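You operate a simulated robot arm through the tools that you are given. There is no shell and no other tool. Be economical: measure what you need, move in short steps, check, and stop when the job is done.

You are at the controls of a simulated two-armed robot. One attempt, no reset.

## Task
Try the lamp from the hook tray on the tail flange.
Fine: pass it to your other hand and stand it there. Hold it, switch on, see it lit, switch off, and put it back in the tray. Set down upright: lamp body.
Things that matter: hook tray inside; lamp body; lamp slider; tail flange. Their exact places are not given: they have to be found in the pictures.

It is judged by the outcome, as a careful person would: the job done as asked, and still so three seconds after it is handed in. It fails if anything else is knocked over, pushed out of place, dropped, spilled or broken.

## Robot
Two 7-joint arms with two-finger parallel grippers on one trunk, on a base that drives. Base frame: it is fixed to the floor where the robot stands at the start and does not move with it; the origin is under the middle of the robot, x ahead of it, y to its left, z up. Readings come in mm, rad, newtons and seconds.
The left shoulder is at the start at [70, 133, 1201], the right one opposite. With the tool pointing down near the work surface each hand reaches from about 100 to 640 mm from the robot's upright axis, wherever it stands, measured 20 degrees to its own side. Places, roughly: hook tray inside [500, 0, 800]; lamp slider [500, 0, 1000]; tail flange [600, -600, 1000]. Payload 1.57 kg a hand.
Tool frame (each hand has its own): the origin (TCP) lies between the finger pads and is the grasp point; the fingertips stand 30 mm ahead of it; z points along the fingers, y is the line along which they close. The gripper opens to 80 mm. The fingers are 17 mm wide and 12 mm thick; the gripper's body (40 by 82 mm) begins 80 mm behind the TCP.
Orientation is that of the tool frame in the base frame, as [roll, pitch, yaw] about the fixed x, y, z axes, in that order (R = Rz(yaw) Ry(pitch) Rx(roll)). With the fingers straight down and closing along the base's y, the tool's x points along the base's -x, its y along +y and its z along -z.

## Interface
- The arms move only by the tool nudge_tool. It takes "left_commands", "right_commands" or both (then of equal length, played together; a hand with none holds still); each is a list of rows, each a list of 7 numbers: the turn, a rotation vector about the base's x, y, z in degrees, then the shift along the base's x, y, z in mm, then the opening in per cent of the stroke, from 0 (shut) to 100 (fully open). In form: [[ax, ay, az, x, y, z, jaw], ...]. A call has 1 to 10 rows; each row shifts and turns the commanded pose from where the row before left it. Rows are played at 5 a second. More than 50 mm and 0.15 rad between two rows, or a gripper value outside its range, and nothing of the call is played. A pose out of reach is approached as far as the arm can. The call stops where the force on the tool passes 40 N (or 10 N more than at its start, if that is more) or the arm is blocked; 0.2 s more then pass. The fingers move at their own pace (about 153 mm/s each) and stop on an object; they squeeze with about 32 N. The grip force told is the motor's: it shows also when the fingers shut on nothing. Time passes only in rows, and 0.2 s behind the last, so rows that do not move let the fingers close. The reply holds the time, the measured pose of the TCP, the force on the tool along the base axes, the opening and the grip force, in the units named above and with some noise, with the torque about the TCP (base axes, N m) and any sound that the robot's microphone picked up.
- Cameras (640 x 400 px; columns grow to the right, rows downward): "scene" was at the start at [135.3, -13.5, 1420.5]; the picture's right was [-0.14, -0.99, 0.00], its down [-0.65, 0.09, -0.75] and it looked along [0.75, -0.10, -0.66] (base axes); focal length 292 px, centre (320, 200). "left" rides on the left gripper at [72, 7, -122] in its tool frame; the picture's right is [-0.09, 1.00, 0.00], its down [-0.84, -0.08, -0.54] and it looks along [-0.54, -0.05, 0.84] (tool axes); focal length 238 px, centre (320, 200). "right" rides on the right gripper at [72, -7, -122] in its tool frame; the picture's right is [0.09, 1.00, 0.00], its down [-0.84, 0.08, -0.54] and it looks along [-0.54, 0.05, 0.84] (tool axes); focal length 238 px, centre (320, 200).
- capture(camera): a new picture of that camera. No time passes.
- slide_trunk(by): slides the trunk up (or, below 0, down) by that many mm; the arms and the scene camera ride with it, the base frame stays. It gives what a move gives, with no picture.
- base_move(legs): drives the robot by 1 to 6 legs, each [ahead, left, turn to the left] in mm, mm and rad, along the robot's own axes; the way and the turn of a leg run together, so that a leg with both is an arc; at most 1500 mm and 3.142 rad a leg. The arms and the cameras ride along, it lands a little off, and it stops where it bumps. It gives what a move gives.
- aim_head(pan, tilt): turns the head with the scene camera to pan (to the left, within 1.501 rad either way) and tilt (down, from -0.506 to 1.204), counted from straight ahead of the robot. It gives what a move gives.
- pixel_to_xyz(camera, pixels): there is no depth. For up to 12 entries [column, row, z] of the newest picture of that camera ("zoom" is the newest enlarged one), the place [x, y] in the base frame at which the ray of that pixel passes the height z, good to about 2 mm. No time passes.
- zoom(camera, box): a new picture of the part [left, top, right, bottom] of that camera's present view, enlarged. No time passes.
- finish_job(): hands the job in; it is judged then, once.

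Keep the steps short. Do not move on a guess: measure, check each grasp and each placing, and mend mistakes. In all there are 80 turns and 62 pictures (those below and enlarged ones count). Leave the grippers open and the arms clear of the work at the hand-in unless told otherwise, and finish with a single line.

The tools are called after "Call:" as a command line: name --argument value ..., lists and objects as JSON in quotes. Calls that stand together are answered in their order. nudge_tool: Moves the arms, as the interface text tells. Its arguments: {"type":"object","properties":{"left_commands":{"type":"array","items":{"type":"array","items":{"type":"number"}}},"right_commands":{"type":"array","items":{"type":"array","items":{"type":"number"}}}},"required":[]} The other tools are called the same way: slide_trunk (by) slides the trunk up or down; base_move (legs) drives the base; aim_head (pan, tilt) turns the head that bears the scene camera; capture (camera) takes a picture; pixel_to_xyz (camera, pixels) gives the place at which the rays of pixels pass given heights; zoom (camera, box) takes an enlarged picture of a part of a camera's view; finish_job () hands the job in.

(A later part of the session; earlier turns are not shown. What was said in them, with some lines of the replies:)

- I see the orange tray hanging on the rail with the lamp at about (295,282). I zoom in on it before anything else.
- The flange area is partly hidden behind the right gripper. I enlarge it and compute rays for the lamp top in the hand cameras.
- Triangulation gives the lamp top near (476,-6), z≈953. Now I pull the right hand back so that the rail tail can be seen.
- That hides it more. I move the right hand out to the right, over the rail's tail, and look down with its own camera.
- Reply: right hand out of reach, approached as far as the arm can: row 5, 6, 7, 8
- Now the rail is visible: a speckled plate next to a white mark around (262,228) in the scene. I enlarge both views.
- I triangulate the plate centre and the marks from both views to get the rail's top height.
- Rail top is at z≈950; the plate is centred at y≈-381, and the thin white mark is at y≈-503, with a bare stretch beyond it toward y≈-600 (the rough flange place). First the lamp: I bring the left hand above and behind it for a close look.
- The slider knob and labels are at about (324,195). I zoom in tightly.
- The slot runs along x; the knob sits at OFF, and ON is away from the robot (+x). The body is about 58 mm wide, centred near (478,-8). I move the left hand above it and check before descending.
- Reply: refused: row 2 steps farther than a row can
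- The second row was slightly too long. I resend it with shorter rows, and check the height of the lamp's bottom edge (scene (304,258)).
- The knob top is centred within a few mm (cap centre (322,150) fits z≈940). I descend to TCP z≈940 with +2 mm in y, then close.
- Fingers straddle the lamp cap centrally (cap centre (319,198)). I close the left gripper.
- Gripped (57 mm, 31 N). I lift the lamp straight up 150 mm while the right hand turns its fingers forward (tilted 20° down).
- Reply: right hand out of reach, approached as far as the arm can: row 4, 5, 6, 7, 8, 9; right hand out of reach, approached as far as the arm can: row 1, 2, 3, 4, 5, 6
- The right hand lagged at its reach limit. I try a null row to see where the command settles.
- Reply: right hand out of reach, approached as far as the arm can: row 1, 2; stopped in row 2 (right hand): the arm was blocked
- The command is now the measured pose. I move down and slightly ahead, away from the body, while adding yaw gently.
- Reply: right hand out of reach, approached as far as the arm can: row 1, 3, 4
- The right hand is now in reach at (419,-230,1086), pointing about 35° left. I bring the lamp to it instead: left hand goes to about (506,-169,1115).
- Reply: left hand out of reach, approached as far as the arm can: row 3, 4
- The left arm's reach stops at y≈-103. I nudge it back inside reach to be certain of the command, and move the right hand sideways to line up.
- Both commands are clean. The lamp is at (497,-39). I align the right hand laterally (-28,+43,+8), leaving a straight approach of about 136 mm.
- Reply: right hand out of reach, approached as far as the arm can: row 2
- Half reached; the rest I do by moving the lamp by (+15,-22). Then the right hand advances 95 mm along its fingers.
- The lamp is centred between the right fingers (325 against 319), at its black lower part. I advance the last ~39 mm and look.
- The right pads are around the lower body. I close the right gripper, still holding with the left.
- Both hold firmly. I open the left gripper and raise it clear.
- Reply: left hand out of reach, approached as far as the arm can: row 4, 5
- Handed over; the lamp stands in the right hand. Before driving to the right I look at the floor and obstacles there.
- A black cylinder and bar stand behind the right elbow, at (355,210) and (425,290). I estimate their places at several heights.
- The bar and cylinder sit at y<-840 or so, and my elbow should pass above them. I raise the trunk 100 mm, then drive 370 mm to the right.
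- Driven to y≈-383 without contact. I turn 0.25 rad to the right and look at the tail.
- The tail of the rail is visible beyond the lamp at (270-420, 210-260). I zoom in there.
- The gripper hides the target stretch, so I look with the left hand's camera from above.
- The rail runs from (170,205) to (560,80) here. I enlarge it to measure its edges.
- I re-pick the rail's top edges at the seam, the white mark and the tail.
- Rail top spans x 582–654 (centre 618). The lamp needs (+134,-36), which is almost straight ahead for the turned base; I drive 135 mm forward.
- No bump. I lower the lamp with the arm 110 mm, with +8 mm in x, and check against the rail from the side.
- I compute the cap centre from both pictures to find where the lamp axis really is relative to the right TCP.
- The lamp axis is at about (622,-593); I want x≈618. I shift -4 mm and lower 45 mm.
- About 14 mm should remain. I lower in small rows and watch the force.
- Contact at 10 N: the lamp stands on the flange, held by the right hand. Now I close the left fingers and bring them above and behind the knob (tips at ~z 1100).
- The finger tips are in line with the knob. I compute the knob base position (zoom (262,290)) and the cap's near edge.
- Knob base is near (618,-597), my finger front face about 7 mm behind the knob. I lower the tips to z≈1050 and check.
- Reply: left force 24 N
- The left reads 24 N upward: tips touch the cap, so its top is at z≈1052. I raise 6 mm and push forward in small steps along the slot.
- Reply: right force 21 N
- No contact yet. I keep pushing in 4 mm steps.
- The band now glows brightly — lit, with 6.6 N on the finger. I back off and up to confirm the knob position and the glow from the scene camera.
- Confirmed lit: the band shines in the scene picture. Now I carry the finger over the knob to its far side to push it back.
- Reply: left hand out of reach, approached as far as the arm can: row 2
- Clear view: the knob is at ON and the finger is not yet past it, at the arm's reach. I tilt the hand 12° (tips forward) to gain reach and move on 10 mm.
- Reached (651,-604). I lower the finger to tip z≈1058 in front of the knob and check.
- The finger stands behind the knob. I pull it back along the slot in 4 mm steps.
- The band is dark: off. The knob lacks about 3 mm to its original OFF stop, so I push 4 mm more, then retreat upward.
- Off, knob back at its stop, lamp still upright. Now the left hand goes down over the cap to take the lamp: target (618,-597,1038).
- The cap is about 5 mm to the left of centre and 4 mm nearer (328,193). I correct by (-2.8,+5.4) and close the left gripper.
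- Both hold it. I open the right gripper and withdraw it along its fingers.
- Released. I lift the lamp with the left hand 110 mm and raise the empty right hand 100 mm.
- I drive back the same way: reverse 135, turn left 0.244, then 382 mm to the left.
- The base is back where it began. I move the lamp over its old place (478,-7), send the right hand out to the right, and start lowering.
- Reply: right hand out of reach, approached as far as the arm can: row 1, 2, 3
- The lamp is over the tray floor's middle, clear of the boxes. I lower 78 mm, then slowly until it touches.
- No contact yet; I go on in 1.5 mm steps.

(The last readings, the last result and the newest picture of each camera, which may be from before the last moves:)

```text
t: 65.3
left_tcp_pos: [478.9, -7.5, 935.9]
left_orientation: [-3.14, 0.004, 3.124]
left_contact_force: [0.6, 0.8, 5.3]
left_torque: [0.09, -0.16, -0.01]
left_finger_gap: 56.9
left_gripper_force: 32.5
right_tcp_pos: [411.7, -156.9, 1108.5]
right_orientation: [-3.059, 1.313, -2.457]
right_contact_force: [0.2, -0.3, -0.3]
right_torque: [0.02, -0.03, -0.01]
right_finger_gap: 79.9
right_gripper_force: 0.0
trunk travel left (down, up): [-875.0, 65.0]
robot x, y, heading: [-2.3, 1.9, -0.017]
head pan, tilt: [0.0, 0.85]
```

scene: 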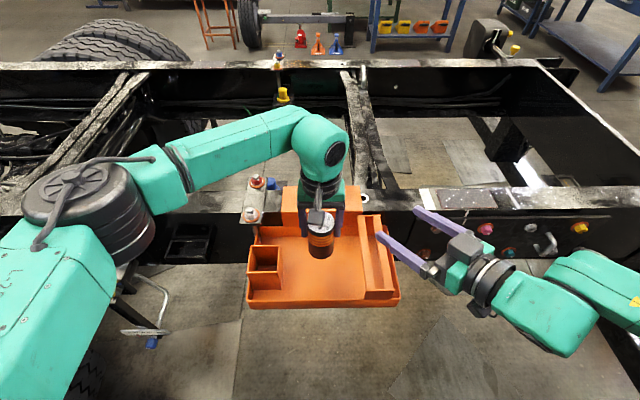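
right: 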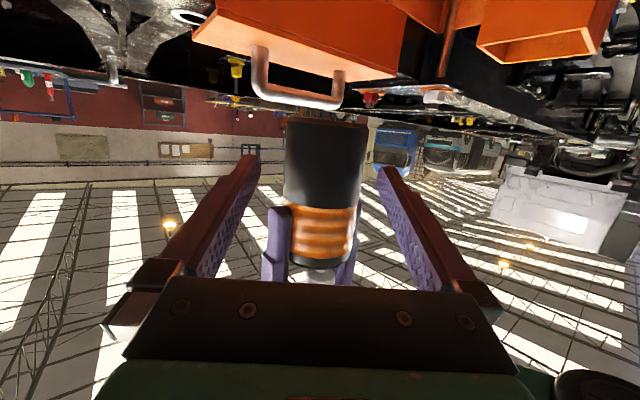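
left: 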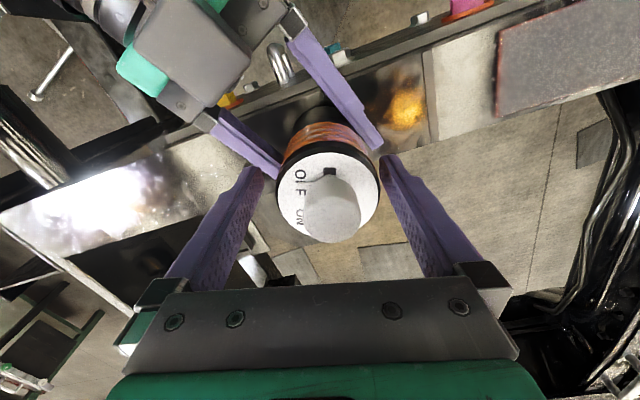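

Touchdown: 5.3 N upward at z≈936. I open the left gripper and rise straight up.

Call:
nudge_tool --left_commands '[[0, 0, 0, 0, 0, 0, 70], [0, 0, 0, 0, 0, 0, 100], [0, 0, 0, 0, 0, 0, 100], [0, 0, 0, 0, 0, 25, 100], [0, 0, 0, 0, 0, 45, 100], [0, 0, 0, 0, 0, 45, 100], [0, 0, 0, 0, 0, 45, 100], [0, 0, 0, -25, 35, 0, 100], [0, 0, 0, -25, 40, 0, 100], [0, 0, 0, -25, 40, 0, 100]]'

Call:
capture --camera "scene"

Call:
zoom --camera "scene" --box '[240, 180, 410, 310]'

```text
t: 67.5
left_tcp_pos: [400.3, 113.4, 1099.4]
left_orientation: [-3.14, 0.001, 3.125]
left_contact_force: [-0.1, -0.8, 0.7]
left_torque: [0.0, -0.04, 0.01]
left_finger_gap: 80.0
left_gripper_force: 0.0
right_tcp_pos: [410.5, -155.1, 1109.1]
right_orientation: [-3.051, 1.31, -2.45]
right_contact_force: [-0.5, 0.3, 0.5]
right_torque: [0.03, -0.02, -0.02]
right_finger_gap: 79.9
right_gripper_force: 0.0
trunk travel left (down, up): [-875.0, 65.0]
robot x, y, heading: [-3.3, 2.2, -0.016]
head pan, tilt: [0.0, 0.85]
```

```text
3 pictures are left
```

scene: 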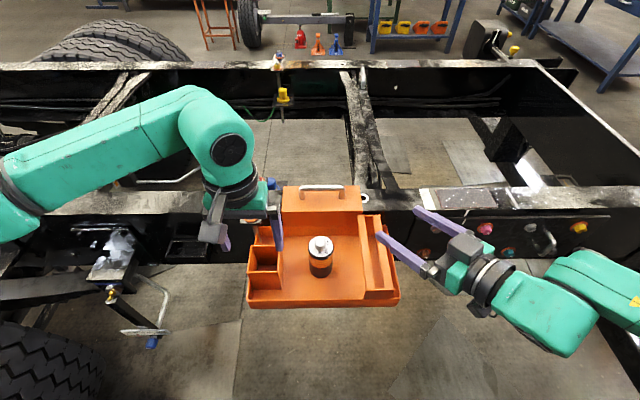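

```text
3.08 times, centred on (325, 245) of scene
```

zoom: 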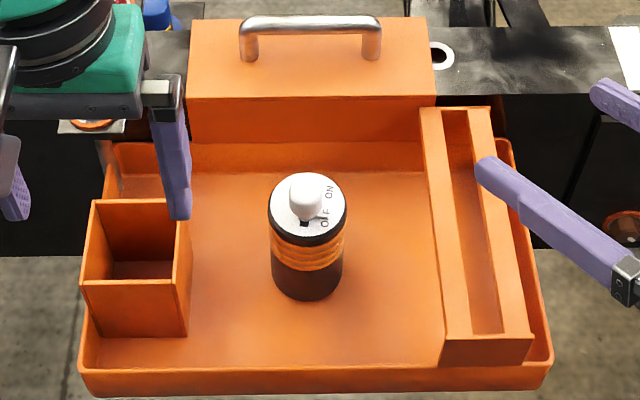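

The lamp stands upright in the tray, off. I raise the left hand further away and then hand in.

Call:
nudge_tool --left_commands '[[0, 0, 0, -20, 20, 35, 100], [0, 0, 0, -20, 20, 35, 100], [0, 0, 0, 0, 0, 0, 100]]'

Call:
finish_job

```text
t: 68.3
left_tcp_pos: [363.5, 149.6, 1170.0]
left_orientation: [-3.141, -0.001, 3.124]
left_contact_force: [-0.3, -0.5, 1.0]
left_torque: [0.04, -0.01, 0.0]
left_finger_gap: 80.2
left_gripper_force: 0.0
right_tcp_pos: [413.9, -156.1, 1106.6]
right_orientation: [-3.063, 1.309, -2.462]
right_contact_force: [0.1, -0.1, -0.7]
right_torque: [0.01, 0.01, 0.01]
right_finger_gap: 79.9
right_gripper_force: 0.1
trunk travel left (down, up): [-875.0, 65.0]
robot x, y, heading: [2.2, 4.2, -0.018]
head pan, tilt: [0.0, 0.85]
```

```text
The job is handed in.
```

The lamp was passed to the right hand, stood and held on the tail flange, switched on, seen lit, switched off, and put back upright in the tray.
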